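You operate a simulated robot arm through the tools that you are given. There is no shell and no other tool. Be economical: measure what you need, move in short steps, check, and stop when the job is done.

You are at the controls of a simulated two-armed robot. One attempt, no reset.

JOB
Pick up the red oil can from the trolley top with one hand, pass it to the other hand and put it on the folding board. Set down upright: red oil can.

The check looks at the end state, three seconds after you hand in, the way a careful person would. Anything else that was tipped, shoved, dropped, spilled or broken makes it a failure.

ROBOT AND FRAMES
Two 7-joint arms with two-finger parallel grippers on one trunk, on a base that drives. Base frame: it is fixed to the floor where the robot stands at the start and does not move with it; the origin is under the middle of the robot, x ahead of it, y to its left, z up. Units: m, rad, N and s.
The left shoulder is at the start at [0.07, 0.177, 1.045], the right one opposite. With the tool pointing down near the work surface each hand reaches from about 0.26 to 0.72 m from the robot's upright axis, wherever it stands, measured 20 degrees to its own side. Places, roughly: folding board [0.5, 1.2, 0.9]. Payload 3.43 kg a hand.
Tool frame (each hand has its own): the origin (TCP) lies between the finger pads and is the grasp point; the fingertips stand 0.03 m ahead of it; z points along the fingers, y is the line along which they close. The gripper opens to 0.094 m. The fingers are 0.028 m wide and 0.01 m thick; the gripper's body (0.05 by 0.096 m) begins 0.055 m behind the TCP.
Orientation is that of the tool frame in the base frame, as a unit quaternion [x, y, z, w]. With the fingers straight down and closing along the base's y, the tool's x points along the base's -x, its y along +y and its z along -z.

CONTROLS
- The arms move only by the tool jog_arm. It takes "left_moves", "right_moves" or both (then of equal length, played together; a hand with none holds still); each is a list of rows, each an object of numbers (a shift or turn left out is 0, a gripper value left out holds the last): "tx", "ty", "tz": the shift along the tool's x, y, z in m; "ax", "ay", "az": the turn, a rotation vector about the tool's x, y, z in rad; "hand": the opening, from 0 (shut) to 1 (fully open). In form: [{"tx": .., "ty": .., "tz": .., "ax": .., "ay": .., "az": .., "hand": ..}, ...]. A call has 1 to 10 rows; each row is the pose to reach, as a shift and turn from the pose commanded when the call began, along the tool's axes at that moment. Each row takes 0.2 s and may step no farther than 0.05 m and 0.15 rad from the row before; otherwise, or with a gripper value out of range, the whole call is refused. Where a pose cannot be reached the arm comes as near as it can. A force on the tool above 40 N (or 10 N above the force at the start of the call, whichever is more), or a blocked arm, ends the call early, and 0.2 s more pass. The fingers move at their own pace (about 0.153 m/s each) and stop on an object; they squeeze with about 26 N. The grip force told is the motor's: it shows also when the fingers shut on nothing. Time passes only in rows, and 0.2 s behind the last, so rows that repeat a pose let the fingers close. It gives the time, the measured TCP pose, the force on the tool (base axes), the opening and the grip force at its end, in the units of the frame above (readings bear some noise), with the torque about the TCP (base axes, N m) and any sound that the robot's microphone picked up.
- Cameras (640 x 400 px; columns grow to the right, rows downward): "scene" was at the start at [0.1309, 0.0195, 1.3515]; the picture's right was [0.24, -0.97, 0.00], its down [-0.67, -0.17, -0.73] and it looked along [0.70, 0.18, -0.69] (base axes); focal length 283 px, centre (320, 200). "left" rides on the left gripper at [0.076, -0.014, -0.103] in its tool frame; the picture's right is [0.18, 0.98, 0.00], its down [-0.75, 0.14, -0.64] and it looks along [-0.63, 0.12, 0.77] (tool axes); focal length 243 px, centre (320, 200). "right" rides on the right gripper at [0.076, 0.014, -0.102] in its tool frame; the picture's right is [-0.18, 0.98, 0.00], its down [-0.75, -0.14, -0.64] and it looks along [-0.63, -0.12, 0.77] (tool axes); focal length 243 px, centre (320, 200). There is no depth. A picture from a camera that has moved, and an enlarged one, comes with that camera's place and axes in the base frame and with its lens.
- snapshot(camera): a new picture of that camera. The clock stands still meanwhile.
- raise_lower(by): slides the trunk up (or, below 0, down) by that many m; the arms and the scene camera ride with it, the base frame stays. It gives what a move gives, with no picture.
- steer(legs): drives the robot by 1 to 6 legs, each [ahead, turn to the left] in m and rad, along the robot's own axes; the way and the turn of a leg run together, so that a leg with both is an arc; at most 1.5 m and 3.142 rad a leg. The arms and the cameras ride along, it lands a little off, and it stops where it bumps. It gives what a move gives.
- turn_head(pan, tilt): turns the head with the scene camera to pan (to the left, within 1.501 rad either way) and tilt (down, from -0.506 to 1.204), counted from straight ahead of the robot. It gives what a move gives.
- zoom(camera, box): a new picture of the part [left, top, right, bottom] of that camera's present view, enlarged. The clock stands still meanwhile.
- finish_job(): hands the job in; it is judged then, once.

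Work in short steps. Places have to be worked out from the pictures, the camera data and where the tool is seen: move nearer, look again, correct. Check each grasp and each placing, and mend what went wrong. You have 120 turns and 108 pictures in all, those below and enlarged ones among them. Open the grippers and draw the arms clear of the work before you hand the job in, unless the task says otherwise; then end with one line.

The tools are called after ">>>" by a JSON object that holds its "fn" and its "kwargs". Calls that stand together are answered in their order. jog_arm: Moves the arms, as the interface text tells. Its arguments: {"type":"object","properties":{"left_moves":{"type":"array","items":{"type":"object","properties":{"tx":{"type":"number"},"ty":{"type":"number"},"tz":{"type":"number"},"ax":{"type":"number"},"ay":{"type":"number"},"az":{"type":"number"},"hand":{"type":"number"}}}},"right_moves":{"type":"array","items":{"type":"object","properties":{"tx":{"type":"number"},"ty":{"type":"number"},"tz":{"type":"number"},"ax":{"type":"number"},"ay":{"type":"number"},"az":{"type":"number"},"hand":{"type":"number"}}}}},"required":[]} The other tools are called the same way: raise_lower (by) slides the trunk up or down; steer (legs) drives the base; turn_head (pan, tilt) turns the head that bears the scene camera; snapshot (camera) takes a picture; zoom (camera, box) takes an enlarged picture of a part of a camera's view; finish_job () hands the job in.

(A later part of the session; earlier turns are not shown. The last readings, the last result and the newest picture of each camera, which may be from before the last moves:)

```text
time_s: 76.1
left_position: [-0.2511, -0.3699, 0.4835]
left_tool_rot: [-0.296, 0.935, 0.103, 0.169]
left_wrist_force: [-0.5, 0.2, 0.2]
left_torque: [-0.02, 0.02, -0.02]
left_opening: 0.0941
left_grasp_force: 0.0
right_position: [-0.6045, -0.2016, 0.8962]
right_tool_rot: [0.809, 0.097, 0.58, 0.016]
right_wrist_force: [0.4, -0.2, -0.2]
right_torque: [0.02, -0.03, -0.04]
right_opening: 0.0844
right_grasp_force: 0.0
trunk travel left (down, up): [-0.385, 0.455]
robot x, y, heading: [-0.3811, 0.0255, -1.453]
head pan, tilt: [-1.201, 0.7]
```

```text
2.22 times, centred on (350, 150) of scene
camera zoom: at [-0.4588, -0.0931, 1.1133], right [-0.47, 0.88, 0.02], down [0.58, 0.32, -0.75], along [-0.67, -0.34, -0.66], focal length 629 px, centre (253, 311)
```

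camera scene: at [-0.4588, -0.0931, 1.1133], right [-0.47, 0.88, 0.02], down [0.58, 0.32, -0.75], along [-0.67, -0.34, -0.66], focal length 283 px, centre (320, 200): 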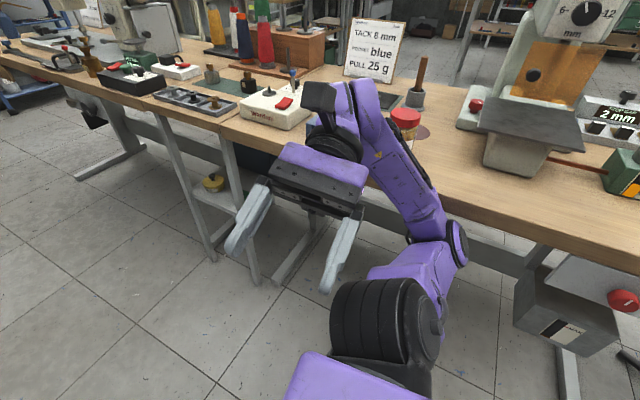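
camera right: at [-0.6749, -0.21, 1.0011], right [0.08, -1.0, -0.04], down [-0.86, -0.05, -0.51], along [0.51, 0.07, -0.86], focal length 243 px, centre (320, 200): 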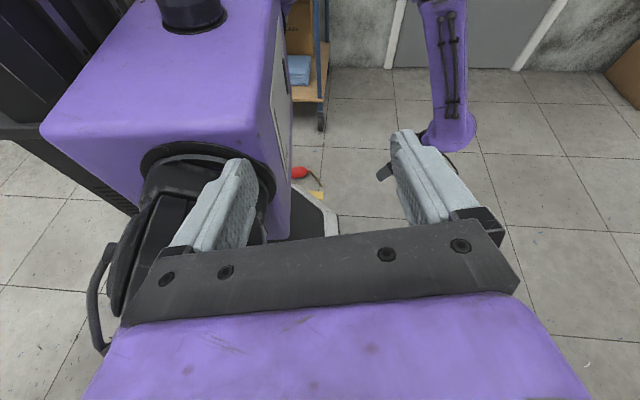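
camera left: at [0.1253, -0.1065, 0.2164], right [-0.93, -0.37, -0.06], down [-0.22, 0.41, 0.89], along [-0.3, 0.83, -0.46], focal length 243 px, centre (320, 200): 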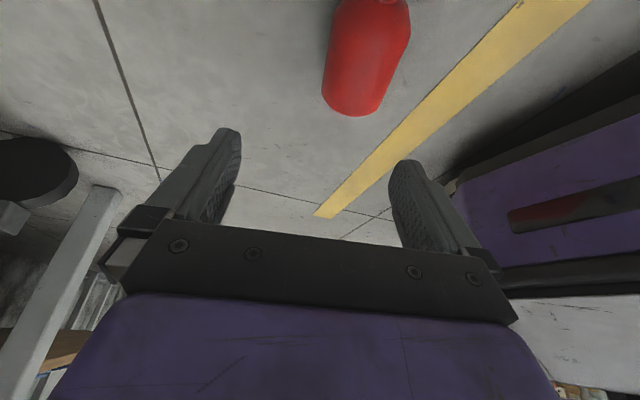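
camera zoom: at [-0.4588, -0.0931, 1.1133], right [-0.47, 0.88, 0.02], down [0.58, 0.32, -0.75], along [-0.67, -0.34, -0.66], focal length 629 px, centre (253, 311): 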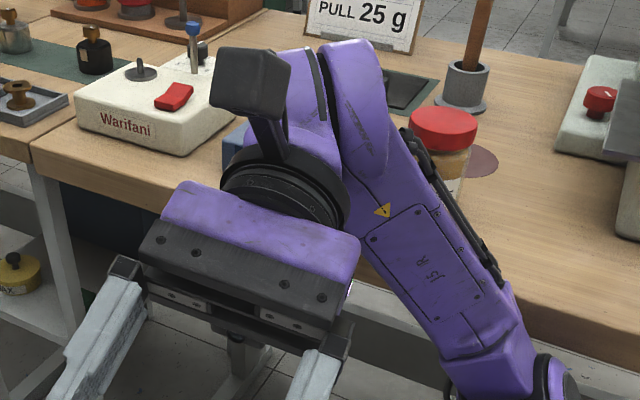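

The jar next to the right forearm stands upright. The safest way out is straight up: I raise the trunk 0.35 m so the arm clears everything on the table, then look before turning.

>>> {"fn": "raise_lower", "kwargs": {"by": 0.35}}

>>> {"fn": "snapshot", "kwargs": {"camera": "scene"}}

```text
time_s: 76.4
left_position: [-0.2429, -0.3548, 0.4958]
left_tool_rot: [-0.303, 0.936, 0.097, 0.152]
left_wrist_force: [1.6, 1.9, 0.5]
left_torque: [-0.18, 0.05, -0.05]
left_opening: 0.094
left_grasp_force: 0.1
right_position: [-0.5938, -0.1724, 0.9081]
right_tool_rot: [0.812, 0.104, 0.574, 0.032]
right_wrist_force: [-0.5, 1.1, 1.1]
right_torque: [-0.01, 0.07, -0.11]
right_opening: 0.0845
right_grasp_force: 0.1
trunk travel left (down, up): [-0.385, 0.455]
robot x, y, heading: [-0.382, 0.025, -1.445]
head pan, tilt: [-1.201, 0.7]
stopped: the arm was blocked; the commanded pose is now the measured one
```

```text
39 pictures are left
camera scene: at [-0.4409, -0.0643, 1.1202], right [-0.48, 0.88, 0.0], down [0.56, 0.3, -0.77], along [-0.68, -0.37, -0.64], focal length 283 px, centre (320, 200)
```

scene: 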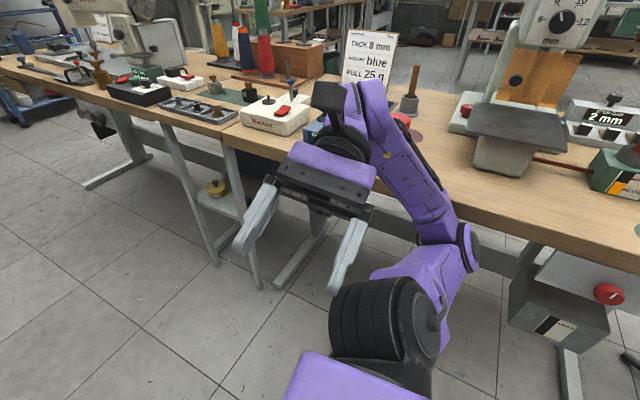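

Raising is blocked, so the elbow is probably caught at the table edge. I undo the last motion instead, with a small left turn.

>>> {"fn": "steer", "kwargs": {"legs": [[0, 0.25]]}}

>>> {"fn": "snapshot", "kwargs": {"camera": "scene"}}

```text
time_s: 77.7
left_position: [-0.157, -0.3153, 0.4937]
left_tool_rot: [-0.412, 0.893, 0.112, 0.144]
left_wrist_force: [0.0, 0.8, -0.7]
left_torque: [-0.04, -0.04, -0.01]
left_opening: 0.0941
left_grasp_force: 0.1
right_position: [-0.5402, -0.2249, 0.9033]
right_tool_rot: [0.792, 0.203, 0.574, -0.045]
right_wrist_force: [0.4, 0.7, 0.2]
right_torque: [-0.03, 0.02, -0.05]
right_opening: 0.0845
right_grasp_force: 0.0
trunk travel left (down, up): [-0.385, 0.455]
robot x, y, heading: [-0.3808, 0.023, -1.201]
head pan, tilt: [-1.201, 0.7]
```

```text
38 pictures are left
camera scene: at [-0.4243, -0.0798, 1.1166], right [-0.67, 0.74, 0.0], down [0.48, 0.43, -0.76], along [-0.57, -0.51, -0.64], focal length 283 px, centre (320, 200)
```

scene: 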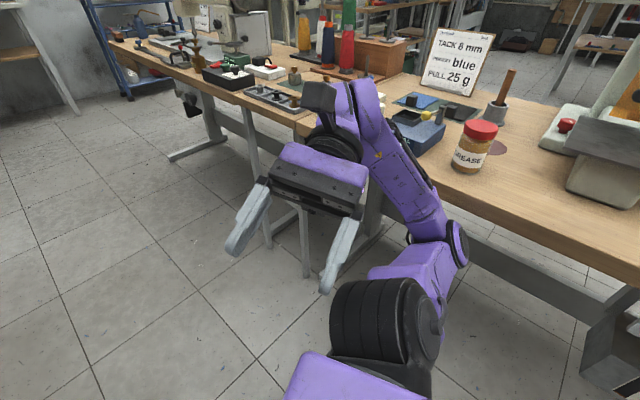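

Free again. Everything on that table stands upright, the grease jar included. I turn a little farther from the table, then drive forward to the -y side and swing back.

>>> {"fn": "steer", "kwargs": {"legs": [[0, 0.25], [0.28, 0]]}}

>>> {"fn": "snapshot", "kwargs": {"camera": "scene"}}

```text
time_s: 80.5
left_position: [0.0826, -0.4755, 0.4931]
left_tool_rot: [-0.523, 0.833, 0.129, 0.127]
left_wrist_force: [-0.8, 0.1, 0.2]
left_torque: [0.02, 0.01, -0.01]
left_opening: 0.0939
left_grasp_force: 0.0
right_position: [-0.3118, -0.4845, 0.9023]
right_tool_rot: [0.761, 0.302, 0.563, -0.117]
right_wrist_force: [0.7, -0.3, -0.3]
right_torque: [-0.02, -0.02, 0.04]
right_opening: 0.0849
right_grasp_force: 0.0
trunk travel left (down, up): [-0.385, 0.455]
robot x, y, heading: [-0.2194, -0.2044, -0.954]
head pan, tilt: [-1.201, 0.7]
```

```text
37 pictures are left
camera scene: at [-0.2355, -0.3147, 1.1164], right [-0.84, 0.55, 0.0], down [0.35, 0.54, -0.76], along [-0.42, -0.64, -0.64], focal length 283 px, centre (320, 200)
```

scene: 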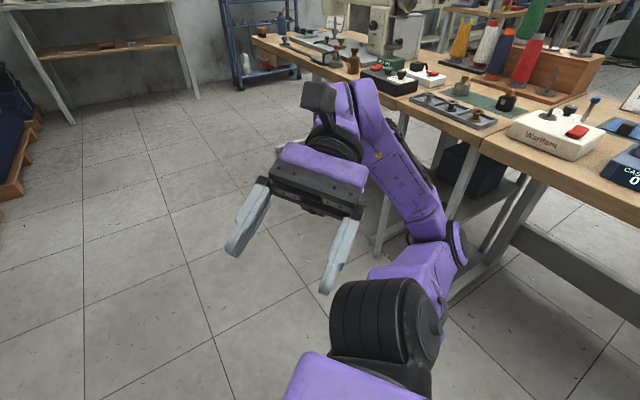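

The right side is clear. The spout tip lies near (-0.01, -0.13), so my base may be close to it. I look down-left before turning.

>>> {"fn": "turn_head", "kwargs": {"pan": 1.3, "tilt": 1.1}}

>>> {"fn": "snapshot", "kwargs": {"camera": "scene"}}

>>> {"fn": "snapshot", "kwargs": {"camera": "left"}}

```text
time_s: 82.8
left_position: [0.0834, -0.4742, 0.4931]
left_tool_rot: [-0.523, 0.833, 0.129, 0.126]
left_wrist_force: [-1.1, -0.2, 0.1]
left_torque: [-0.03, -0.03, 0.0]
left_opening: 0.0939
left_grasp_force: 0.2
right_position: [-0.3121, -0.4849, 0.9014]
right_tool_rot: [0.76, 0.3, 0.564, -0.116]
right_wrist_force: [-0.2, 0.3, 0.5]
right_torque: [-0.01, -0.03, 0.01]
right_opening: 0.0847
right_grasp_force: 0.0
trunk travel left (down, up): [-0.385, 0.455]
robot x, y, heading: [-0.2194, -0.2051, -0.957]
head pan, tilt: [1.3, 1.1]
```

```text
36 pictures are left
camera scene: at [-0.1299, -0.2215, 1.0865], right [0.34, -0.94, 0.0], down [-0.84, -0.3, -0.45], along [0.43, 0.16, -0.89], focal length 283 px, centre (320, 200)
```

scene: 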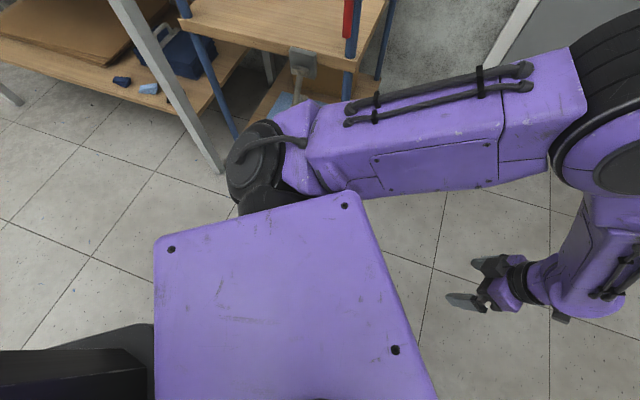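

```text
35 pictures are left
camera left: at [0.0568, -0.581, 0.5614], right [-0.97, 0.26, 0.02], down [0.14, 0.47, 0.87], along [0.22, 0.85, -0.49], focal length 243 px, centre (320, 200)
```

left: 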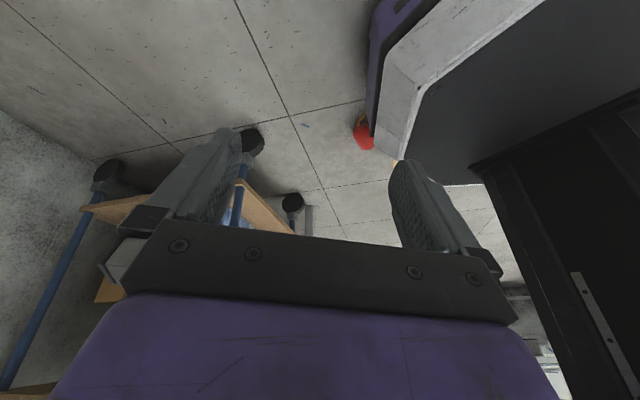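

The can is visible next to the base corner. I zoom in.

>>> {"fn": "zoom", "kwargs": {"camera": "left", "box": [310, 80, 430, 180]}}

```text
4.00 times, centred on (370, 130) of left
camera zoom: at [0.0568, -0.581, 0.5614], right [-0.97, 0.26, 0.02], down [0.14, 0.47, 0.87], along [0.22, 0.85, -0.49], focal length 970 px, centre (120, 480)
```

zoom: 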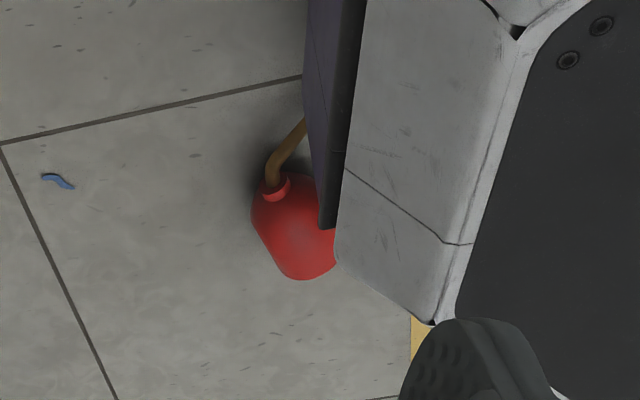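

The can hasn't moved noticeably. I'll drive straight ahead past it and then turn left to face it from the -y side. From there the hand needs far less wrist yaw, and the lean falls toward the robot.

>>> {"fn": "steer", "kwargs": {"legs": [[0.15, 0], [0.15, 0]]}}

>>> {"fn": "snapshot", "kwargs": {"camera": "scene"}}

```text
time_s: 83.6
left_position: [0.0932, -0.489, 0.4929]
left_tool_rot: [-0.523, 0.833, 0.129, 0.128]
left_wrist_force: [0.5, -1.3, -0.3]
left_torque: [0.02, 0.01, -0.01]
left_opening: 0.0941
left_grasp_force: 0.1
right_position: [-0.301, -0.4971, 0.902]
right_tool_rot: [0.761, 0.3, 0.564, -0.117]
right_wrist_force: [-0.3, -0.1, -0.8]
right_torque: [0.01, 0.02, 0.0]
right_opening: 0.0847
right_grasp_force: 0.1
trunk travel left (down, up): [-0.385, 0.455]
robot x, y, heading: [-0.2091, -0.2127, -0.952]
head pan, tilt: [1.3, 1.1]
stopped in leg 1: the robot was blocked; the commanded pose is now the measured one
```

```text
33 pictures are left
camera scene: at [-0.1201, -0.2352, 1.0865], right [0.34, -0.94, 0.0], down [-0.84, -0.3, -0.45], along [0.43, 0.16, -0.89], focal length 283 px, centre (320, 200)
```

scene: 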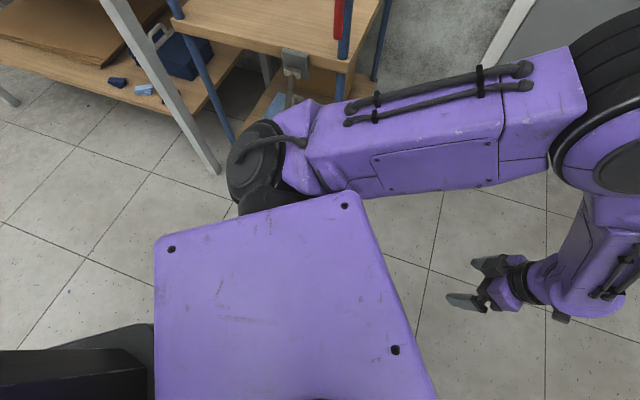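

Blocked again, most likely the base against the can's spout. I back straight out the way I came and look.

>>> {"fn": "steer", "kwargs": {"legs": [[-0.15, 0]]}}

>>> {"fn": "snapshot", "kwargs": {"camera": "left"}}

```text
time_s: 84.9
left_position: [0.0079, -0.3703, 0.4939]
left_tool_rot: [-0.522, 0.834, 0.128, 0.126]
left_wrist_force: [0.1, 1.1, -0.7]
left_torque: [-0.01, 0.04, 0.0]
left_opening: 0.0939
left_grasp_force: 0.0
right_position: [-0.3872, -0.3789, 0.9021]
right_tool_rot: [0.76, 0.301, 0.563, -0.116]
right_wrist_force: [0.8, 0.5, -0.1]
right_torque: [-0.01, 0.01, -0.02]
right_opening: 0.0843
right_grasp_force: 0.2
trunk travel left (down, up): [-0.385, 0.455]
robot x, y, heading: [-0.2962, -0.0965, -0.954]
head pan, tilt: [1.3, 1.1]
```

```text
32 pictures are left
camera left: at [-0.0186, -0.4762, 0.5619], right [-0.97, 0.26, 0.02], down [0.14, 0.47, 0.87], along [0.22, 0.85, -0.49], focal length 243 px, centre (320, 200)
```

left: 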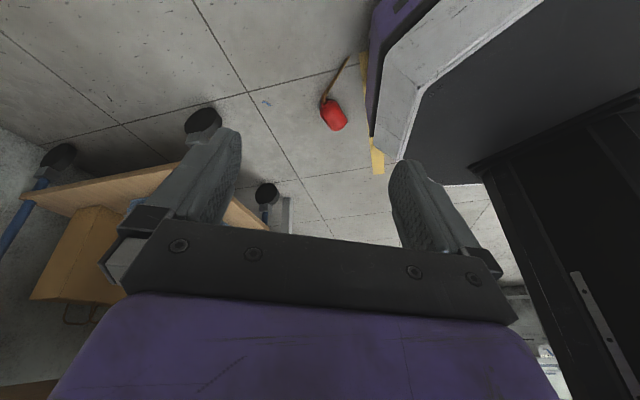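

The can is unchanged apart from turning slightly. I raise the trunk so the right arm clears the side table, then take a wider path round to the -y side.

>>> {"fn": "raise_lower", "kwargs": {"by": 0.44}}

>>> {"fn": "steer", "kwargs": {"legs": [[-0.11, 0]]}}

>>> {"fn": "turn_head", "kwargs": {"pan": -1.0, "tilt": 0.75}}

>>> {"fn": "snapshot", "kwargs": {"camera": "scene"}}

```text
refused: 0.44 is not a number from -0.4 to 0.4
```

```text
time_s: 86.1
left_position: [-0.056, -0.2804, 0.4936]
left_tool_rot: [-0.525, 0.832, 0.13, 0.127]
left_wrist_force: [0.6, -0.3, 0.6]
left_torque: [0.01, -0.02, -0.01]
left_opening: 0.094
left_grasp_force: 0.1
right_position: [-0.4504, -0.2898, 0.902]
right_tool_rot: [0.759, 0.302, 0.564, -0.118]
right_wrist_force: [-1.2, 0.0, -0.4]
right_torque: [0.04, -0.03, 0.0]
right_opening: 0.0845
right_grasp_force: 0.1
trunk travel left (down, up): [-0.385, 0.455]
robot x, y, heading: [-0.3576, -0.0051, -0.949]
head pan, tilt: [1.3, 1.1]
```

```text
time_s: 88.3
left_position: [-0.0556, -0.2794, 0.4945]
left_tool_rot: [-0.524, 0.832, 0.13, 0.126]
left_wrist_force: [0.1, 0.2, -0.5]
left_torque: [0.0, -0.02, 0.01]
left_opening: 0.0941
left_grasp_force: 0.0
right_position: [-0.4503, -0.2888, 0.903]
right_tool_rot: [0.76, 0.302, 0.564, -0.117]
right_wrist_force: [-1.1, -0.1, 0.8]
right_torque: [0.01, 0.01, -0.04]
right_opening: 0.0842
right_grasp_force: 0.0
trunk travel left (down, up): [-0.385, 0.455]
robot x, y, heading: [-0.3584, -0.0062, -0.946]
head pan, tilt: [-1.0, 0.75]
```

```text
31 pictures are left
camera scene: at [-0.3587, -0.1252, 1.1122], right [-0.93, 0.37, 0.0], down [0.25, 0.63, -0.73], along [-0.27, -0.68, -0.68], focal length 283 px, centre (320, 200)
```

scene: 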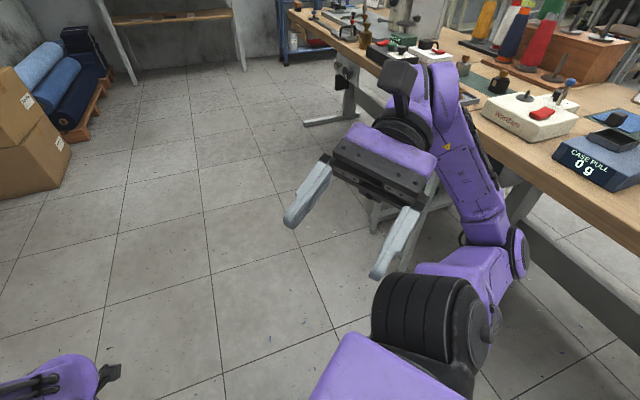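

The way toward -y is open. I raise the trunk 0.4 m and turn right only to about -1.4, then drive 0.5 m.

>>> {"fn": "raise_lower", "kwargs": {"by": 0.4}}

>>> {"fn": "steer", "kwargs": {"legs": [[0, -0.45], [0.48, 0]]}}

>>> {"fn": "snapshot", "kwargs": {"camera": "scene"}}

```text
time_s: 92.1
left_position: [-0.0545, -0.2789, 0.8933]
left_tool_rot: [-0.525, 0.832, 0.13, 0.126]
left_wrist_force: [-1.5, 0.3, 1.1]
left_torque: [0.01, -0.04, 0.0]
left_opening: 0.094
left_grasp_force: 0.0
right_position: [-0.4508, -0.2905, 1.3034]
right_tool_rot: [0.76, 0.302, 0.563, -0.118]
right_wrist_force: [-0.1, 0.2, 0.2]
right_torque: [-0.03, -0.02, 0.04]
right_opening: 0.0846
right_grasp_force: 0.0
trunk travel left (down, up): [-0.785, 0.055]
robot x, y, heading: [-0.3564, -0.0076, -0.949]
head pan, tilt: [-1.0, 0.75]
```

```text
time_s: 96.3
left_position: [-0.124, -0.861, 0.8932]
left_tool_rot: [-0.324, 0.929, 0.098, 0.152]
left_wrist_force: [0.6, 0.4, -0.2]
left_torque: [0.02, -0.02, 0.03]
left_opening: 0.0939
left_grasp_force: 0.0
right_position: [-0.4838, -0.6978, 1.3027]
right_tool_rot: [0.808, 0.123, 0.576, 0.012]
right_wrist_force: [-0.5, -0.2, -0.3]
right_torque: [-0.04, -0.03, -0.01]
right_opening: 0.0849
right_grasp_force: 0.0
trunk travel left (down, up): [-0.785, 0.055]
robot x, y, heading: [-0.2779, -0.4853, -1.404]
head pan, tilt: [-1.0, 0.75]
```

```text
30 pictures are left
camera scene: at [-0.3294, -0.5897, 1.5123], right [-0.67, 0.74, 0.0], down [0.5, 0.46, -0.73], along [-0.54, -0.49, -0.68], focal length 283 px, centre (320, 200)
```

scene: 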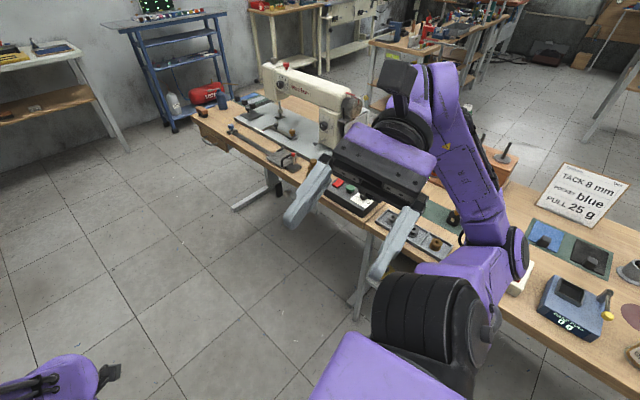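

Clear of everything. Now I turn left to face the can and move 0.1 m closer.

>>> {"fn": "steer", "kwargs": {"legs": [[0, 0.75], [0, 0.75], [0, 0.8], [0.1, 0], [0, -0.3]]}}

>>> {"fn": "turn_head", "kwargs": {"pan": 0.35, "tilt": 1.2}}

>>> {"fn": "snapshot", "kwargs": {"camera": "scene"}}

>>> {"fn": "snapshot", "kwargs": {"camera": "left"}}

```text
time_s: 104.5
left_position: [0.0612, -0.1042, 0.8941]
left_tool_rot: [0.958, -0.223, -0.181, 0.001]
left_wrist_force: [0.1, -0.6, 0.4]
left_torque: [0.04, 0.03, 0.01]
left_opening: 0.094
left_grasp_force: 0.1
right_position: [0.0667, -0.499, 1.303]
right_tool_rot: [0.328, 0.749, 0.318, -0.48]
right_wrist_force: [-0.6, -0.1, 0.7]
right_torque: [0.01, -0.04, -0.02]
right_opening: 0.0845
right_grasp_force: 0.0
trunk travel left (down, up): [-0.785, 0.055]
robot x, y, heading: [-0.2158, -0.4046, 0.61]
head pan, tilt: [-1.0, 0.75]
```

```text
time_s: 106.0
left_position: [0.0629, -0.1035, 0.8943]
left_tool_rot: [0.958, -0.223, -0.181, 0.002]
left_wrist_force: [-0.6, 0.7, 0.2]
left_torque: [0.0, -0.01, -0.01]
left_opening: 0.0941
left_grasp_force: 0.1
right_position: [0.0674, -0.4991, 1.3027]
right_tool_rot: [0.329, 0.749, 0.318, -0.48]
right_wrist_force: [0.2, -0.1, 0.2]
right_torque: [0.01, -0.03, 0.01]
right_opening: 0.0846
right_grasp_force: 0.1
trunk travel left (down, up): [-0.785, 0.055]
robot x, y, heading: [-0.2152, -0.402, 0.611]
head pan, tilt: [0.351, 1.201]
```

```text
29 pictures are left
camera scene: at [-0.1406, -0.3304, 1.4805], right [0.82, -0.57, 0.0], down [-0.53, -0.76, -0.36], along [0.21, 0.3, -0.93], focal length 283 px, centre (320, 200)
```

scene: 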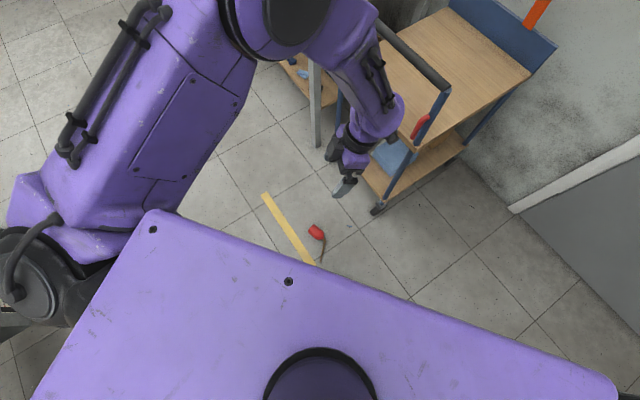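

```text
28 pictures are left
camera left: at [0.1676, -0.1327, 0.9616], right [-0.27, -0.96, 0.02], down [-0.47, 0.14, 0.87], along [-0.84, 0.22, -0.49], focal length 243 px, centre (320, 200)
```

left: 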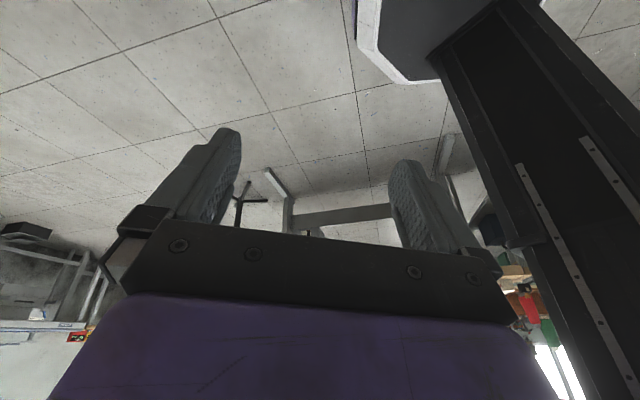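

The can is in view ahead-left. One enlarged view gives its pose.

>>> {"fn": "zoom", "kwargs": {"camera": "scene", "box": [280, 205, 360, 275]}}

```text
5.71 times, centred on (320, 240) of scene
camera zoom: at [-0.1406, -0.3304, 1.4805], right [0.82, -0.57, 0.0], down [-0.53, -0.76, -0.36], along [0.21, 0.3, -0.93], focal length 1618 px, centre (320, -29)
```

zoom: 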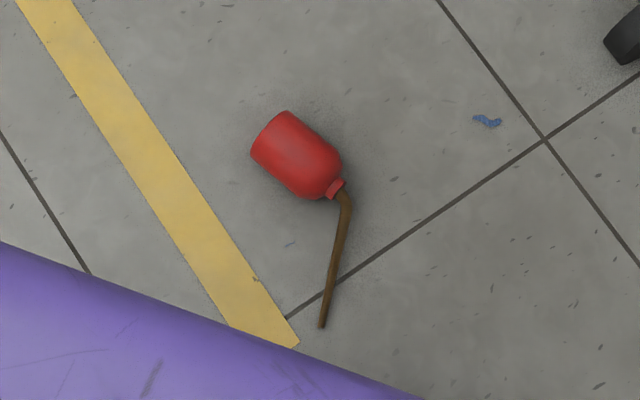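

Can: base centre ≈[0.056, 0.030], cap ≈[0.078, -0.046]. I turn the left hand so its fingers lie across the can's axis with a 22° lean over the cap side, then lower the trunk.

>>> {"fn": "jog_arm", "kwargs": {"left_moves": [{"tx": -0.001, "ty": -0.009, "ax": 0.063, "ay": -0.011, "az": 0.126}, {"tx": -0.002, "ty": -0.018, "ax": 0.126, "ay": -0.021, "az": 0.253}, {"tx": -0.003, "ty": -0.027, "tz": -0.001, "ax": 0.19, "ay": -0.032, "az": 0.379}, {"tx": -0.004, "ty": -0.036, "tz": -0.001, "ax": 0.253, "ay": -0.043, "az": 0.505}, {"tx": -0.005, "ty": -0.045, "tz": -0.002, "ax": 0.316, "ay": -0.053, "az": 0.632}, {"tx": -0.006, "ty": -0.053, "tz": -0.002, "ax": 0.379, "ay": -0.064, "az": 0.758}]}}

>>> {"fn": "raise_lower", "kwargs": {"by": -0.4}}

>>> {"fn": "raise_lower", "kwargs": {"by": -0.25}}

>>> {"fn": "snapshot", "kwargs": {"camera": "left"}}

```text
time_s: 107.4
left_position: [0.0725, -0.0519, 0.8851]
left_tool_rot: [0.796, -0.578, -0.151, -0.097]
left_wrist_force: [0.6, -0.7, 0.5]
left_torque: [0.02, 0.0, 0.0]
left_opening: 0.0937
left_grasp_force: 0.0
right_position: [0.0668, -0.4995, 1.3022]
right_tool_rot: [0.327, 0.75, 0.317, -0.48]
right_wrist_force: [1.0, -0.4, -0.5]
right_torque: [-0.01, 0.0, -0.03]
right_opening: 0.0848
right_grasp_force: 0.0
trunk travel left (down, up): [-0.785, 0.055]
robot x, y, heading: [-0.2177, -0.4064, 0.614]
head pan, tilt: [0.351, 1.201]
```

```text
time_s: 111.2
left_position: [0.0803, -0.0517, 0.4961]
left_tool_rot: [0.799, -0.575, -0.139, -0.105]
left_wrist_force: [-0.5, -0.1, 0.1]
left_torque: [0.01, 0.01, 0.0]
left_opening: 0.0941
left_grasp_force: 0.0
right_position: [0.067, -0.4988, 0.9026]
right_tool_rot: [0.328, 0.748, 0.318, -0.48]
right_wrist_force: [1.0, 0.4, -0.4]
right_torque: [0.0, 0.02, 0.01]
right_opening: 0.0847
right_grasp_force: 0.2
trunk travel left (down, up): [-0.385, 0.455]
robot x, y, heading: [-0.2098, -0.4067, 0.611]
head pan, tilt: [0.351, 1.201]
```

```text
time_s: 113.8
left_position: [0.0805, -0.0507, 0.2457]
left_tool_rot: [0.798, -0.576, -0.14, -0.105]
left_wrist_force: [0.2, 0.2, -0.1]
left_torque: [-0.03, 0.01, 0.0]
left_opening: 0.0937
left_grasp_force: 0.1
right_position: [0.0675, -0.499, 0.6518]
right_tool_rot: [0.328, 0.749, 0.318, -0.48]
right_wrist_force: [-0.3, -0.4, 0.0]
right_torque: [0.0, 0.01, -0.01]
right_opening: 0.0845
right_grasp_force: 0.1
trunk travel left (down, up): [-0.135, 0.705]
robot x, y, heading: [-0.2167, -0.4028, 0.613]
head pan, tilt: [0.351, 1.201]
```

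```text
26 pictures are left
camera left: at [0.1278, -0.1492, 0.3151], right [-0.88, -0.47, -0.07], down [-0.29, 0.42, 0.86], along [-0.38, 0.78, -0.5], focal length 243 px, centre (320, 200)
```

left: 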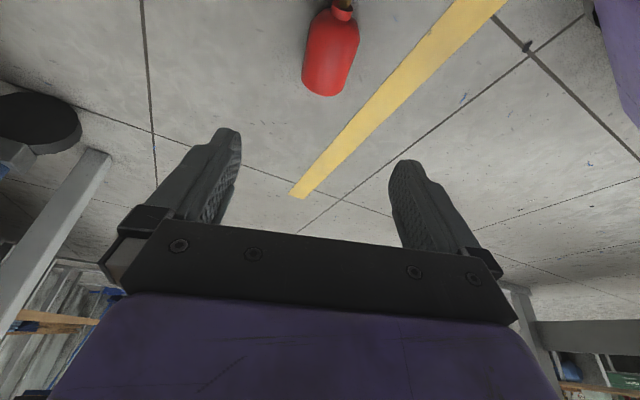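

The orientation is right (20° lean). The body's axis at the grip point is near [0.062, -0.005]. I lower 0.1 m more, then descend along the tool axis most of the way.

>>> {"fn": "raise_lower", "kwargs": {"by": -0.1}}

>>> {"fn": "jog_arm", "kwargs": {"left_moves": [{"tx": -0.003, "ty": 0.002, "tz": 0.02}, {"tx": -0.006, "ty": 0.004, "tz": 0.04}, {"tx": -0.006, "ty": 0.004, "tz": 0.06}]}}

>>> {"fn": "snapshot", "kwargs": {"camera": "left"}}

>>> {"fn": "snapshot", "kwargs": {"camera": "scene"}}

```text
time_s: 115.2
left_position: [0.0808, -0.0528, 0.1451]
left_tool_rot: [0.799, -0.576, -0.139, -0.105]
left_wrist_force: [0.6, 0.1, -0.8]
left_torque: [-0.03, 0.02, 0.01]
left_opening: 0.0939
left_grasp_force: 0.1
right_position: [0.0679, -0.4999, 0.5527]
right_tool_rot: [0.328, 0.749, 0.318, -0.48]
right_wrist_force: [0.6, -1.2, -0.7]
right_torque: [0.04, 0.0, 0.0]
right_opening: 0.0846
right_grasp_force: 0.0
trunk travel left (down, up): [-0.035, 0.805]
robot x, y, heading: [-0.2153, -0.4022, 0.611]
head pan, tilt: [0.351, 1.201]
```

```text
time_s: 116.0
left_position: [0.0673, -0.0284, 0.0901]
left_tool_rot: [0.787, -0.586, -0.152, -0.114]
left_wrist_force: [-0.4, 0.2, 0.0]
left_torque: [0.02, -0.02, -0.05]
left_opening: 0.0943
left_grasp_force: 0.0
right_position: [0.0669, -0.5001, 0.5529]
right_tool_rot: [0.328, 0.749, 0.318, -0.48]
right_wrist_force: [0.8, 0.4, 0.5]
right_torque: [0.02, 0.01, 0.01]
right_opening: 0.0848
right_grasp_force: 0.0
trunk travel left (down, up): [-0.035, 0.805]
robot x, y, heading: [-0.2135, -0.4018, 0.61]
head pan, tilt: [0.351, 1.201]
```

```text
25 pictures are left
camera left: at [0.1135, -0.1289, 0.1563], right [-0.89, -0.45, -0.07], down [-0.27, 0.4, 0.88], along [-0.36, 0.8, -0.48], focal length 243 px, centre (320, 200)
```

left: 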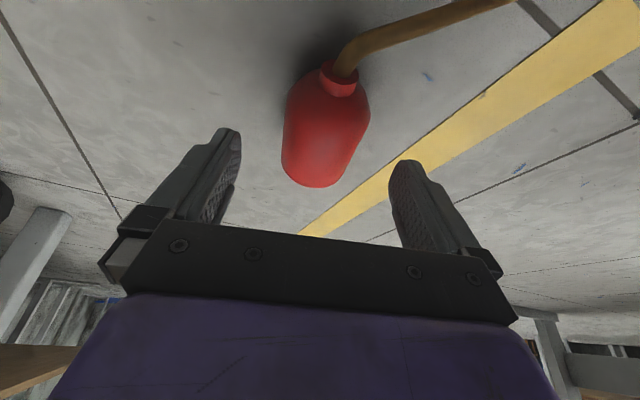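

```text
24 pictures are left
camera scene: at [-0.1408, -0.3304, 0.7306], right [0.82, -0.57, 0.0], down [-0.53, -0.76, -0.36], along [0.21, 0.3, -0.93], focal length 283 px, centre (320, 200)
```

scene: 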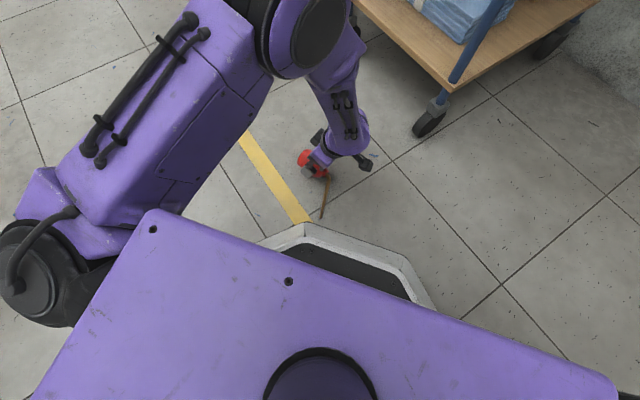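

The can lies centred between the fingers. I complete the descent to about z=0.038 and close.

>>> {"fn": "jog_arm", "kwargs": {"left_moves": [{"tx": 0.001, "tz": 0.018}, {"tx": 0.002, "ty": 0.001, "tz": 0.036}, {"tx": 0.0027, "ty": 0.0012, "tz": 0.054}]}}

>>> {"fn": "snapshot", "kwargs": {"camera": "left"}}

```text
time_s: 116.8
left_position: [0.0604, -0.0129, 0.0394]
left_tool_rot: [0.785, -0.589, -0.154, -0.116]
left_wrist_force: [-0.1, -0.4, 0.2]
left_torque: [0.02, -0.01, 0.02]
left_opening: 0.094
left_grasp_force: 0.0
right_position: [0.067, -0.4996, 0.5526]
right_tool_rot: [0.328, 0.749, 0.318, -0.48]
right_wrist_force: [-0.4, 0.0, -0.8]
right_torque: [0.01, -0.06, 0.01]
right_opening: 0.0844
right_grasp_force: 0.0
trunk travel left (down, up): [-0.035, 0.805]
robot x, y, heading: [-0.211, -0.4033, 0.611]
head pan, tilt: [0.351, 1.201]
```

```text
23 pictures are left
camera left: at [0.1053, -0.1138, 0.1046], right [-0.9, -0.44, -0.07], down [-0.26, 0.4, 0.88], along [-0.36, 0.81, -0.47], focal length 243 px, centre (320, 200)
```

left: 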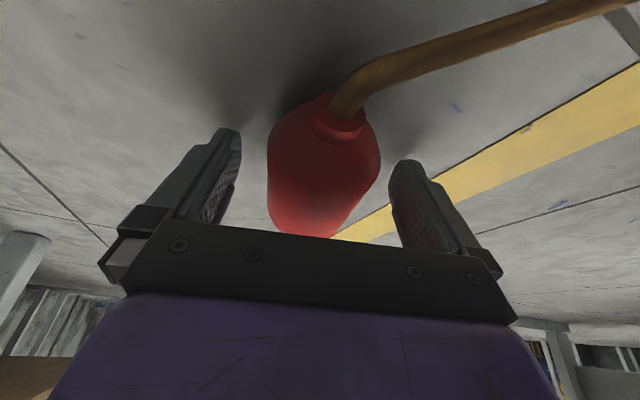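

It looks just like the first good side grip. I close the fingers fully on it.

>>> {"fn": "jog_arm", "kwargs": {"left_moves": [{"hand": 0.7}, {"hand": 0.4}, {"hand": 0.0}, {"hand": 0.0}, {"hand": 0.0}]}}

>>> {"fn": "jog_arm", "kwargs": {"left_moves": [{"tx": -0.005, "tz": -0.013}, {"tx": -0.014, "tz": -0.036}, {"tx": -0.025, "tz": -0.065}, {"tx": -0.037, "tz": -0.092}]}}

>>> {"fn": "snapshot", "kwargs": {"camera": "left"}}

```text
time_s: 118.0
left_position: [0.0613, -0.0122, 0.0391]
left_tool_rot: [0.785, -0.589, -0.154, -0.116]
left_wrist_force: [1.2, 0.6, -0.3]
left_torque: [0.1, -0.01, -0.05]
left_opening: 0.0585
left_grasp_force: 25.6
right_position: [0.0672, -0.4988, 0.5522]
right_tool_rot: [0.328, 0.748, 0.318, -0.481]
right_wrist_force: [0.4, 0.8, -0.2]
right_torque: [0.01, 0.01, 0.02]
right_opening: 0.0847
right_grasp_force: 0.0
trunk travel left (down, up): [-0.035, 0.805]
robot x, y, heading: [-0.2143, -0.4052, 0.612]
head pan, tilt: [0.351, 1.201]
```

```text
time_s: 119.0
left_position: [0.0483, -0.0145, 0.1218]
left_tool_rot: [0.794, -0.581, -0.155, -0.093]
left_wrist_force: [-0.5, -0.6, -3.1]
left_torque: [-0.03, -0.01, 0.0]
left_opening: 0.0585
left_grasp_force: 26.6
right_position: [0.0662, -0.5001, 0.5524]
right_tool_rot: [0.328, 0.748, 0.318, -0.481]
right_wrist_force: [0.8, -0.9, 0.2]
right_torque: [0.0, -0.02, 0.02]
right_opening: 0.0846
right_grasp_force: 0.1
trunk travel left (down, up): [-0.035, 0.805]
robot x, y, heading: [-0.2147, -0.4093, 0.615]
head pan, tilt: [0.351, 1.201]
```

```text
22 pictures are left
camera left: at [0.0986, -0.1125, 0.1904], right [-0.88, -0.47, -0.03], down [-0.25, 0.42, 0.87], along [-0.39, 0.78, -0.49], focal length 243 px, centre (320, 200)
```

left: 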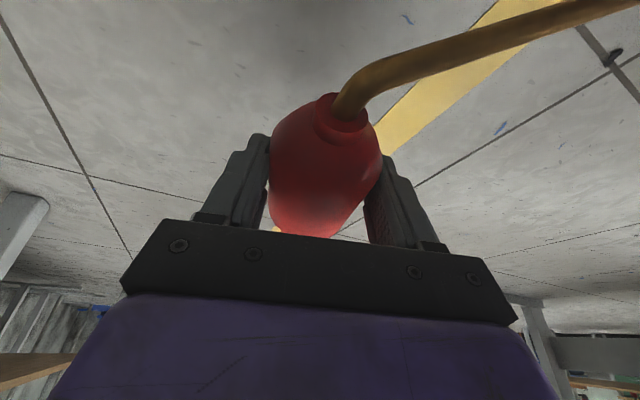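

Held firmly, with about 3 N of weight and a full side contact. I raise the trunk.

>>> {"fn": "raise_lower", "kwargs": {"by": 0.4}}

>>> {"fn": "raise_lower", "kwargs": {"by": 0.38}}

```text
time_s: 122.8
left_position: [0.0603, -0.0131, 0.5355]
left_tool_rot: [0.796, -0.578, -0.143, -0.105]
left_wrist_force: [0.5, -0.6, -2.9]
left_torque: [-0.06, -0.04, 0.03]
left_opening: 0.059
left_grasp_force: 26.1
right_position: [0.0662, -0.4994, 0.952]
right_tool_rot: [0.329, 0.749, 0.318, -0.48]
right_wrist_force: [0.5, -0.1, -0.2]
right_torque: [-0.02, 0.01, -0.01]
right_opening: 0.0847
right_grasp_force: 0.0
trunk travel left (down, up): [-0.435, 0.405]
robot x, y, heading: [-0.2152, -0.4035, 0.62]
head pan, tilt: [0.351, 1.201]
```

```text
time_s: 126.5
left_position: [0.0618, -0.0127, 0.9154]
left_tool_rot: [0.797, -0.578, -0.142, -0.104]
left_wrist_force: [0.0, -0.2, -2.3]
left_torque: [-0.05, -0.04, -0.02]
left_opening: 0.0586
left_grasp_force: 25.8
right_position: [0.0672, -0.4993, 1.3326]
right_tool_rot: [0.329, 0.748, 0.319, -0.48]
right_wrist_force: [0.1, -0.5, 0.6]
right_torque: [0.01, -0.02, -0.01]
right_opening: 0.0845
right_grasp_force: 0.1
trunk travel left (down, up): [-0.815, 0.025]
robot x, y, heading: [-0.2189, -0.4012, 0.613]
head pan, tilt: [0.351, 1.201]
```

At travel height. I yaw the wrist slightly and raise the hand 0.12 m, then pitch the can upright gradually.

>>> {"fn": "jog_arm", "kwargs": {"left_moves": [{"tx": -0.01, "tz": -0.028, "ax": -0.026, "az": -0.07}, {"tx": -0.021, "tz": -0.056, "ax": -0.052, "az": -0.14}, {"tx": -0.031, "tz": -0.085, "ax": -0.078, "az": -0.21}, {"tx": -0.042, "tz": -0.113, "ax": -0.104, "az": -0.281}]}}

>>> {"fn": "jog_arm", "kwargs": {"left_moves": [{"ay": 0.13}, {"ay": 0.26}, {"ay": 0.39}, {"ay": 0.52}, {"ay": 0.65}, {"ay": 0.78}, {"ay": 0.91}, {"ay": 1.04}]}}

```text
time_s: 127.1
left_position: [0.0181, -0.0404, 0.9146]
left_tool_rot: [0.832, -0.523, -0.183, -0.01]
left_wrist_force: [-0.2, -0.4, -3.7]
left_torque: [-0.06, -0.03, -0.02]
left_opening: 0.0586
left_grasp_force: 25.8
right_position: [0.0663, -0.4981, 1.3323]
right_tool_rot: [0.327, 0.749, 0.316, -0.481]
right_wrist_force: [-0.3, -0.5, 0.3]
right_torque: [-0.01, -0.02, 0.01]
right_opening: 0.0847
right_grasp_force: 0.0
trunk travel left (down, up): [-0.815, 0.025]
robot x, y, heading: [-0.2148, -0.4016, 0.608]
head pan, tilt: [0.351, 1.201]
stopped in row 3 (left hand): the arm was blocked; the commanded pose is now the measured one
```

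```text
time_s: 128.9
left_position: [0.0194, -0.0393, 0.9153]
left_tool_rot: [0.812, -0.462, 0.254, 0.25]
left_wrist_force: [0.3, 0.0, -2.5]
left_torque: [0.01, -0.01, 0.0]
left_opening: 0.0587
left_grasp_force: 25.9
right_position: [0.0661, -0.4964, 1.3332]
right_tool_rot: [0.329, 0.749, 0.318, -0.48]
right_wrist_force: [-0.6, 0.6, 0.1]
right_torque: [-0.06, -0.02, 0.02]
right_opening: 0.0848
right_grasp_force: 0.1
trunk travel left (down, up): [-0.815, 0.025]
robot x, y, heading: [-0.2157, -0.4055, 0.611]
head pan, tilt: [0.351, 1.201]
```

The pitch is coming round well, though the yaw stopped partway. I continue with one combined turn to reach upright and raise the hand by 0.1 m.

>>> {"fn": "jog_arm", "kwargs": {"left_moves": [{"tx": 0.013, "ty": 0.003, "tz": -0.015, "ax": 0.057, "ay": 0.097}, {"tx": 0.026, "ty": 0.007, "tz": -0.03, "ax": 0.114, "ay": 0.195}, {"tx": 0.038, "ty": 0.01, "tz": -0.045, "ax": 0.172, "ay": 0.292}, {"tx": 0.051, "ty": 0.014, "tz": -0.06, "ax": 0.229, "ay": 0.39}, {"tx": 0.064, "ty": 0.017, "tz": -0.075, "ax": 0.286, "ay": 0.487, "az": 0.008}]}}

>>> {"fn": "turn_head", "kwargs": {"pan": 0.3, "tilt": 0.75}}

>>> {"fn": "snapshot", "kwargs": {"camera": "scene"}}

```text
time_s: 130.1
left_position: [0.0184, -0.038, 1.0151]
left_tool_rot: [0.753, -0.352, 0.504, 0.235]
left_wrist_force: [0.7, 0.4, -3.2]
left_torque: [0.03, 0.03, 0.0]
left_opening: 0.0584
left_grasp_force: 26.0
right_position: [0.0658, -0.4987, 1.3323]
right_tool_rot: [0.329, 0.749, 0.318, -0.479]
right_wrist_force: [0.0, 0.2, 0.7]
right_torque: [-0.02, 0.01, -0.03]
right_opening: 0.0848
right_grasp_force: 0.1
trunk travel left (down, up): [-0.815, 0.025]
robot x, y, heading: [-0.2102, -0.4036, 0.609]
head pan, tilt: [0.351, 1.201]
```

```text
time_s: 131.0
left_position: [0.0212, -0.0378, 1.0152]
left_tool_rot: [0.754, -0.353, 0.502, 0.235]
left_wrist_force: [0.2, -0.3, -3.2]
left_torque: [-0.02, 0.04, 0.02]
left_opening: 0.0589
left_grasp_force: 25.8
right_position: [0.0665, -0.4985, 1.3321]
right_tool_rot: [0.328, 0.749, 0.318, -0.48]
right_wrist_force: [-1.0, -0.1, -0.3]
right_torque: [0.03, -0.02, 0.01]
right_opening: 0.0845
right_grasp_force: 0.1
trunk travel left (down, up): [-0.815, 0.025]
robot x, y, heading: [-0.2198, -0.408, 0.613]
head pan, tilt: [0.3, 0.75]
```

```text
21 pictures are left
camera scene: at [-0.1217, -0.3105, 1.5422], right [0.79, -0.61, 0.0], down [-0.42, -0.54, -0.73], along [0.45, 0.58, -0.68], focal length 283 px, centre (320, 200)
```

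scene: 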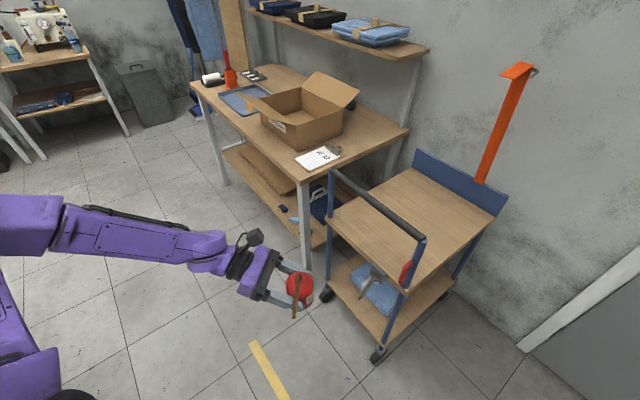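

The can is upright and firmly held. I tuck the left hand toward the middle, turn to face along the aisle, and check the grip.

>>> {"fn": "jog_arm", "kwargs": {"left_moves": [{"tx": 0.011, "ty": 0.002, "tz": 0.027}, {"tx": 0.023, "ty": 0.005, "tz": 0.055}, {"tx": 0.034, "ty": 0.007, "tz": 0.083}, {"tx": 0.046, "ty": 0.01, "tz": 0.11}]}}

>>> {"fn": "steer", "kwargs": {"legs": [[0, 0.35], [0, 0.35], [0, 0.33]]}}

>>> {"fn": "turn_head", "kwargs": {"pan": 0.0, "tilt": 0.7}}

>>> {"fn": "snapshot", "kwargs": {"camera": "scene"}}

```text
time_s: 132.0
left_position: [0.0907, -0.1378, 1.0176]
left_tool_rot: [0.754, -0.352, 0.502, 0.235]
left_wrist_force: [-1.0, -0.4, -2.7]
left_torque: [0.04, 0.04, 0.01]
left_opening: 0.0583
left_grasp_force: 26.3
right_position: [0.068, -0.501, 1.3324]
right_tool_rot: [0.328, 0.749, 0.318, -0.48]
right_wrist_force: [0.3, 0.4, 0.0]
right_torque: [0.0, -0.01, 0.01]
right_opening: 0.0846
right_grasp_force: 0.2
trunk travel left (down, up): [-0.815, 0.025]
robot x, y, heading: [-0.2156, -0.4074, 0.608]
head pan, tilt: [0.3, 0.75]
```

```text
time_s: 135.6
left_position: [-0.2812, -0.0055, 1.0166]
left_tool_rot: [0.83, 0.061, 0.553, -0.04]
left_wrist_force: [1.0, 0.4, -2.2]
left_torque: [-0.02, 0.06, -0.01]
left_opening: 0.0585
left_grasp_force: 26.4
right_position: [0.0141, -0.2143, 1.3312]
right_tool_rot: [-0.079, 0.814, 0.043, -0.574]
right_wrist_force: [0.3, -0.5, -0.3]
right_torque: [-0.02, -0.02, -0.03]
right_opening: 0.0846
right_grasp_force: 0.1
trunk travel left (down, up): [-0.815, 0.025]
robot x, y, heading: [-0.2168, -0.405, 1.633]
head pan, tilt: [0.3, 0.75]
```

```text
time_s: 136.4
left_position: [-0.2828, -0.0061, 1.0158]
left_tool_rot: [0.829, 0.06, 0.554, -0.04]
left_wrist_force: [-0.2, -0.1, -2.6]
left_torque: [0.02, 0.05, 0.02]
left_opening: 0.0586
left_grasp_force: 26.2
right_position: [0.013, -0.2134, 1.3333]
right_tool_rot: [-0.079, 0.814, 0.042, -0.574]
right_wrist_force: [0.2, -0.1, 0.6]
right_torque: [-0.02, -0.03, 0.03]
right_opening: 0.0846
right_grasp_force: 0.1
trunk travel left (down, up): [-0.815, 0.025]
robot x, y, heading: [-0.2155, -0.4066, 1.625]
head pan, tilt: [0.0, 0.7]
```

```text
20 pictures are left
camera scene: at [-0.2223, -0.2697, 1.5465], right [1.0, 0.06, 0.0], down [0.04, -0.64, -0.76], along [-0.05, 0.76, -0.64], focal length 283 px, centre (320, 200)
```

scene: 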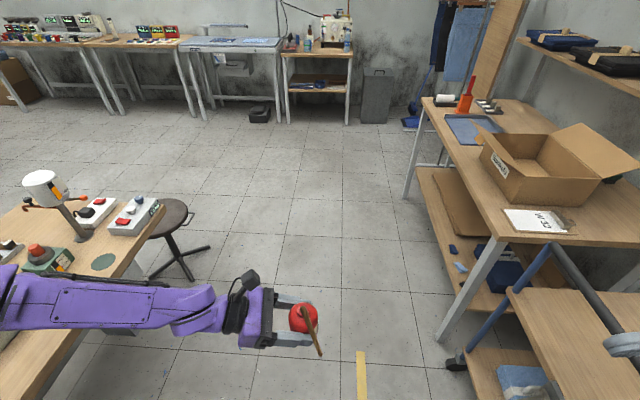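

The grip held through the turn. The left forearm passes close to the side table, so I steer slightly right past it, then left again to get room for the final turn.

>>> {"fn": "steer", "kwargs": {"legs": [[0, -0.13], [0.35, 0], [0.35, 0]]}}

>>> {"fn": "snapshot", "kwargs": {"camera": "scene"}}

```text
time_s: 141.1
left_position: [-0.1815, 0.6922, 1.0173]
left_tool_rot: [0.832, 0.006, 0.555, -0.004]
left_wrist_force: [0.1, -0.1, -2.9]
left_torque: [-0.05, 0.01, 0.02]
left_opening: 0.059
left_grasp_force: 26.0
right_position: [0.0847, 0.4473, 1.3329]
right_tool_rot: [-0.026, 0.817, 0.08, -0.57]
right_wrist_force: [0.8, -0.3, 0.2]
right_torque: [-0.03, -0.03, 0.02]
right_opening: 0.0846
right_grasp_force: 0.0
trunk travel left (down, up): [-0.815, 0.025]
robot x, y, heading: [-0.1717, 0.2907, 1.505]
head pan, tilt: [0.0, 0.7]
```

```text
19 pictures are left
camera scene: at [-0.1558, 0.4224, 1.5466], right [1.0, -0.07, 0.0], down [-0.05, -0.64, -0.77], along [0.05, 0.76, -0.64], focal length 283 px, centre (320, 200)
```

scene: 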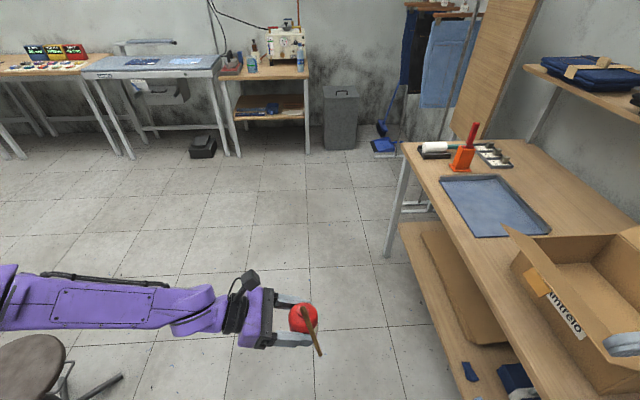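

The board is in clear view: surface about x 0.37–0.60, y 0.98–1.28 and empty. I drive on to y≈0.94 and then turn right to face it.

>>> {"fn": "steer", "kwargs": {"legs": [[0, 0.2], [0.33, 0], [0.33, 0], [0, -0.4], [0, -0.4], [0, -0.45]]}}

>>> {"fn": "steer", "kwargs": {"legs": [[0, -0.44]]}}

>>> {"fn": "turn_head", "kwargs": {"pan": 0.15, "tilt": 0.75}}

>>> {"fn": "snapshot", "kwargs": {"camera": "scene"}}

```text
time_s: 149.6
left_position: [0.0922, 1.1606, 1.0158]
left_tool_rot: [0.72, -0.416, 0.481, 0.278]
left_wrist_force: [-0.3, -0.1, -3.0]
left_torque: [0.03, 0.0, -0.03]
left_opening: 0.0585
left_grasp_force: 25.8
right_position: [0.0057, 0.8108, 1.3324]
right_tool_rot: [0.392, 0.718, 0.358, -0.45]
right_wrist_force: [-0.5, 0.5, -1.3]
right_torque: [-0.02, 0.02, 0.01]
right_opening: 0.0846
right_grasp_force: 0.0
trunk travel left (down, up): [-0.815, 0.025]
robot x, y, heading: [-0.249, 0.9555, 0.436]
head pan, tilt: [0.0, 0.7]
```

```text
time_s: 151.2
left_position: [0.1476, 1.0017, 1.0167]
left_tool_rot: [0.617, -0.557, 0.412, 0.372]
left_wrist_force: [0.6, -0.2, -3.1]
left_torque: [0.04, -0.02, 0.01]
left_opening: 0.0586
left_grasp_force: 25.7
right_position: [-0.0739, 0.7169, 1.3322]
right_tool_rot: [0.533, 0.62, 0.444, -0.366]
right_wrist_force: [0.5, -0.4, 0.3]
right_torque: [-0.01, 0.02, -0.01]
right_opening: 0.0845
right_grasp_force: 0.0
trunk travel left (down, up): [-0.815, 0.025]
robot x, y, heading: [-0.2539, 0.9533, 0.011]
head pan, tilt: [0.0, 0.7]
```

```text
time_s: 151.9
left_position: [0.147, 1.0023, 1.0156]
left_tool_rot: [0.617, -0.558, 0.411, 0.372]
left_wrist_force: [-0.1, -0.7, -2.0]
left_torque: [0.01, 0.04, -0.03]
left_opening: 0.0587
left_grasp_force: 26.4
right_position: [-0.0746, 0.7141, 1.3327]
right_tool_rot: [0.534, 0.62, 0.445, -0.365]
right_wrist_force: [-0.4, -0.7, 0.4]
right_torque: [-0.01, -0.01, 0.0]
right_opening: 0.0845
right_grasp_force: 0.1
trunk travel left (down, up): [-0.815, 0.025]
robot x, y, heading: [-0.2512, 0.9512, 0.015]
head pan, tilt: [0.15, 0.75]
```

```text
18 pictures are left
camera scene: at [-0.1209, 0.9657, 1.5422], right [0.17, -0.99, 0.0], down [-0.67, -0.11, -0.73], along [0.72, 0.12, -0.68], focal length 283 px, centre (320, 200)
```

scene: 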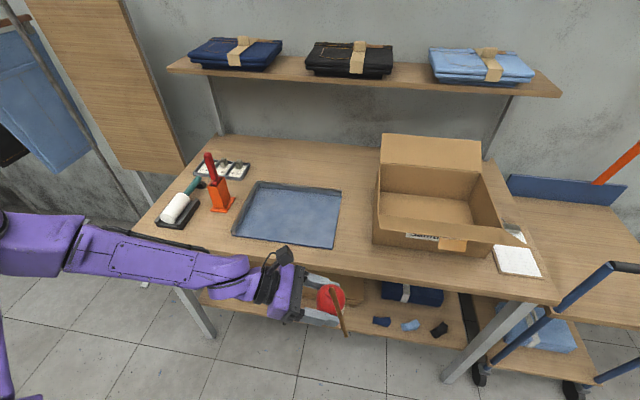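

The board lies at about x 0.37–0.61, y 1.015–1.315, with an orange holder and a roller beyond its left edge. I yaw the hand so its wrist trails toward the robot and away from those, then drive 0.22 m ahead.

>>> {"fn": "jog_arm", "kwargs": {"left_moves": [{"ax": 0.092, "az": -0.038}, {"ax": 0.184, "az": -0.077}, {"ax": 0.277, "az": -0.115}, {"ax": 0.369, "az": -0.154}]}}

>>> {"fn": "steer", "kwargs": {"legs": [[0.21, 0]]}}

>>> {"fn": "snapshot", "kwargs": {"camera": "scene"}}

>>> {"fn": "snapshot", "kwargs": {"camera": "left"}}

```text
time_s: 152.9
left_position: [0.1462, 1.0019, 1.0161]
left_tool_rot: [0.716, -0.423, 0.477, 0.283]
left_wrist_force: [0.0, -0.6, -2.7]
left_torque: [0.02, 0.02, -0.02]
left_opening: 0.0583
left_grasp_force: 25.7
right_position: [-0.0764, 0.7159, 1.3335]
right_tool_rot: [0.533, 0.619, 0.445, -0.366]
right_wrist_force: [0.4, 0.1, 0.0]
right_torque: [0.02, 0.0, -0.03]
right_opening: 0.0847
right_grasp_force: 0.1
trunk travel left (down, up): [-0.815, 0.025]
robot x, y, heading: [-0.2528, 0.9492, 0.015]
head pan, tilt: [0.15, 0.75]
```

```text
time_s: 154.6
left_position: [0.3633, 1.0042, 1.017]
left_tool_rot: [0.714, -0.425, 0.478, 0.284]
left_wrist_force: [-0.5, 0.3, -2.7]
left_torque: [0.0, 0.03, -0.03]
left_opening: 0.0586
left_grasp_force: 26.2
right_position: [0.1412, 0.7185, 1.3317]
right_tool_rot: [0.535, 0.618, 0.446, -0.365]
right_wrist_force: [-0.3, 0.6, -0.5]
right_torque: [0.03, -0.02, 0.01]
right_opening: 0.0845
right_grasp_force: 0.1
trunk travel left (down, up): [-0.815, 0.025]
robot x, y, heading: [-0.0342, 0.9557, 0.013]
head pan, tilt: [0.15, 0.75]
```

```text
17 pictures are left
camera scene: at [0.0943, 0.9687, 1.5423], right [0.16, -0.99, 0.0], down [-0.67, -0.11, -0.73], along [0.72, 0.12, -0.68], focal length 283 px, centre (320, 200)
```

scene: 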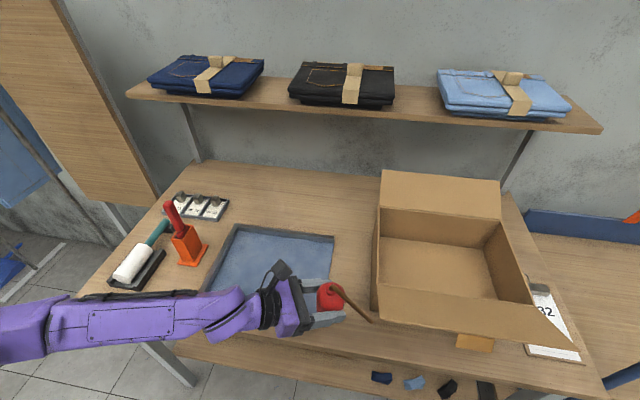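

```text
16 pictures are left
camera left: at [0.3447, 1.0676, 1.1265], right [-0.83, -0.53, 0.17], down [-0.54, 0.71, -0.45], along [0.12, -0.47, -0.88], focal length 243 px, centre (320, 200)
```

left: 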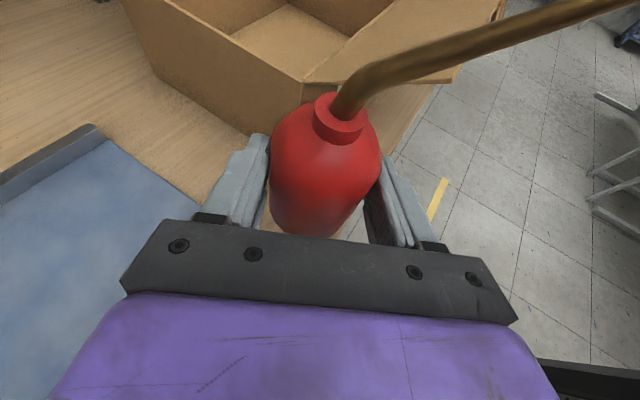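

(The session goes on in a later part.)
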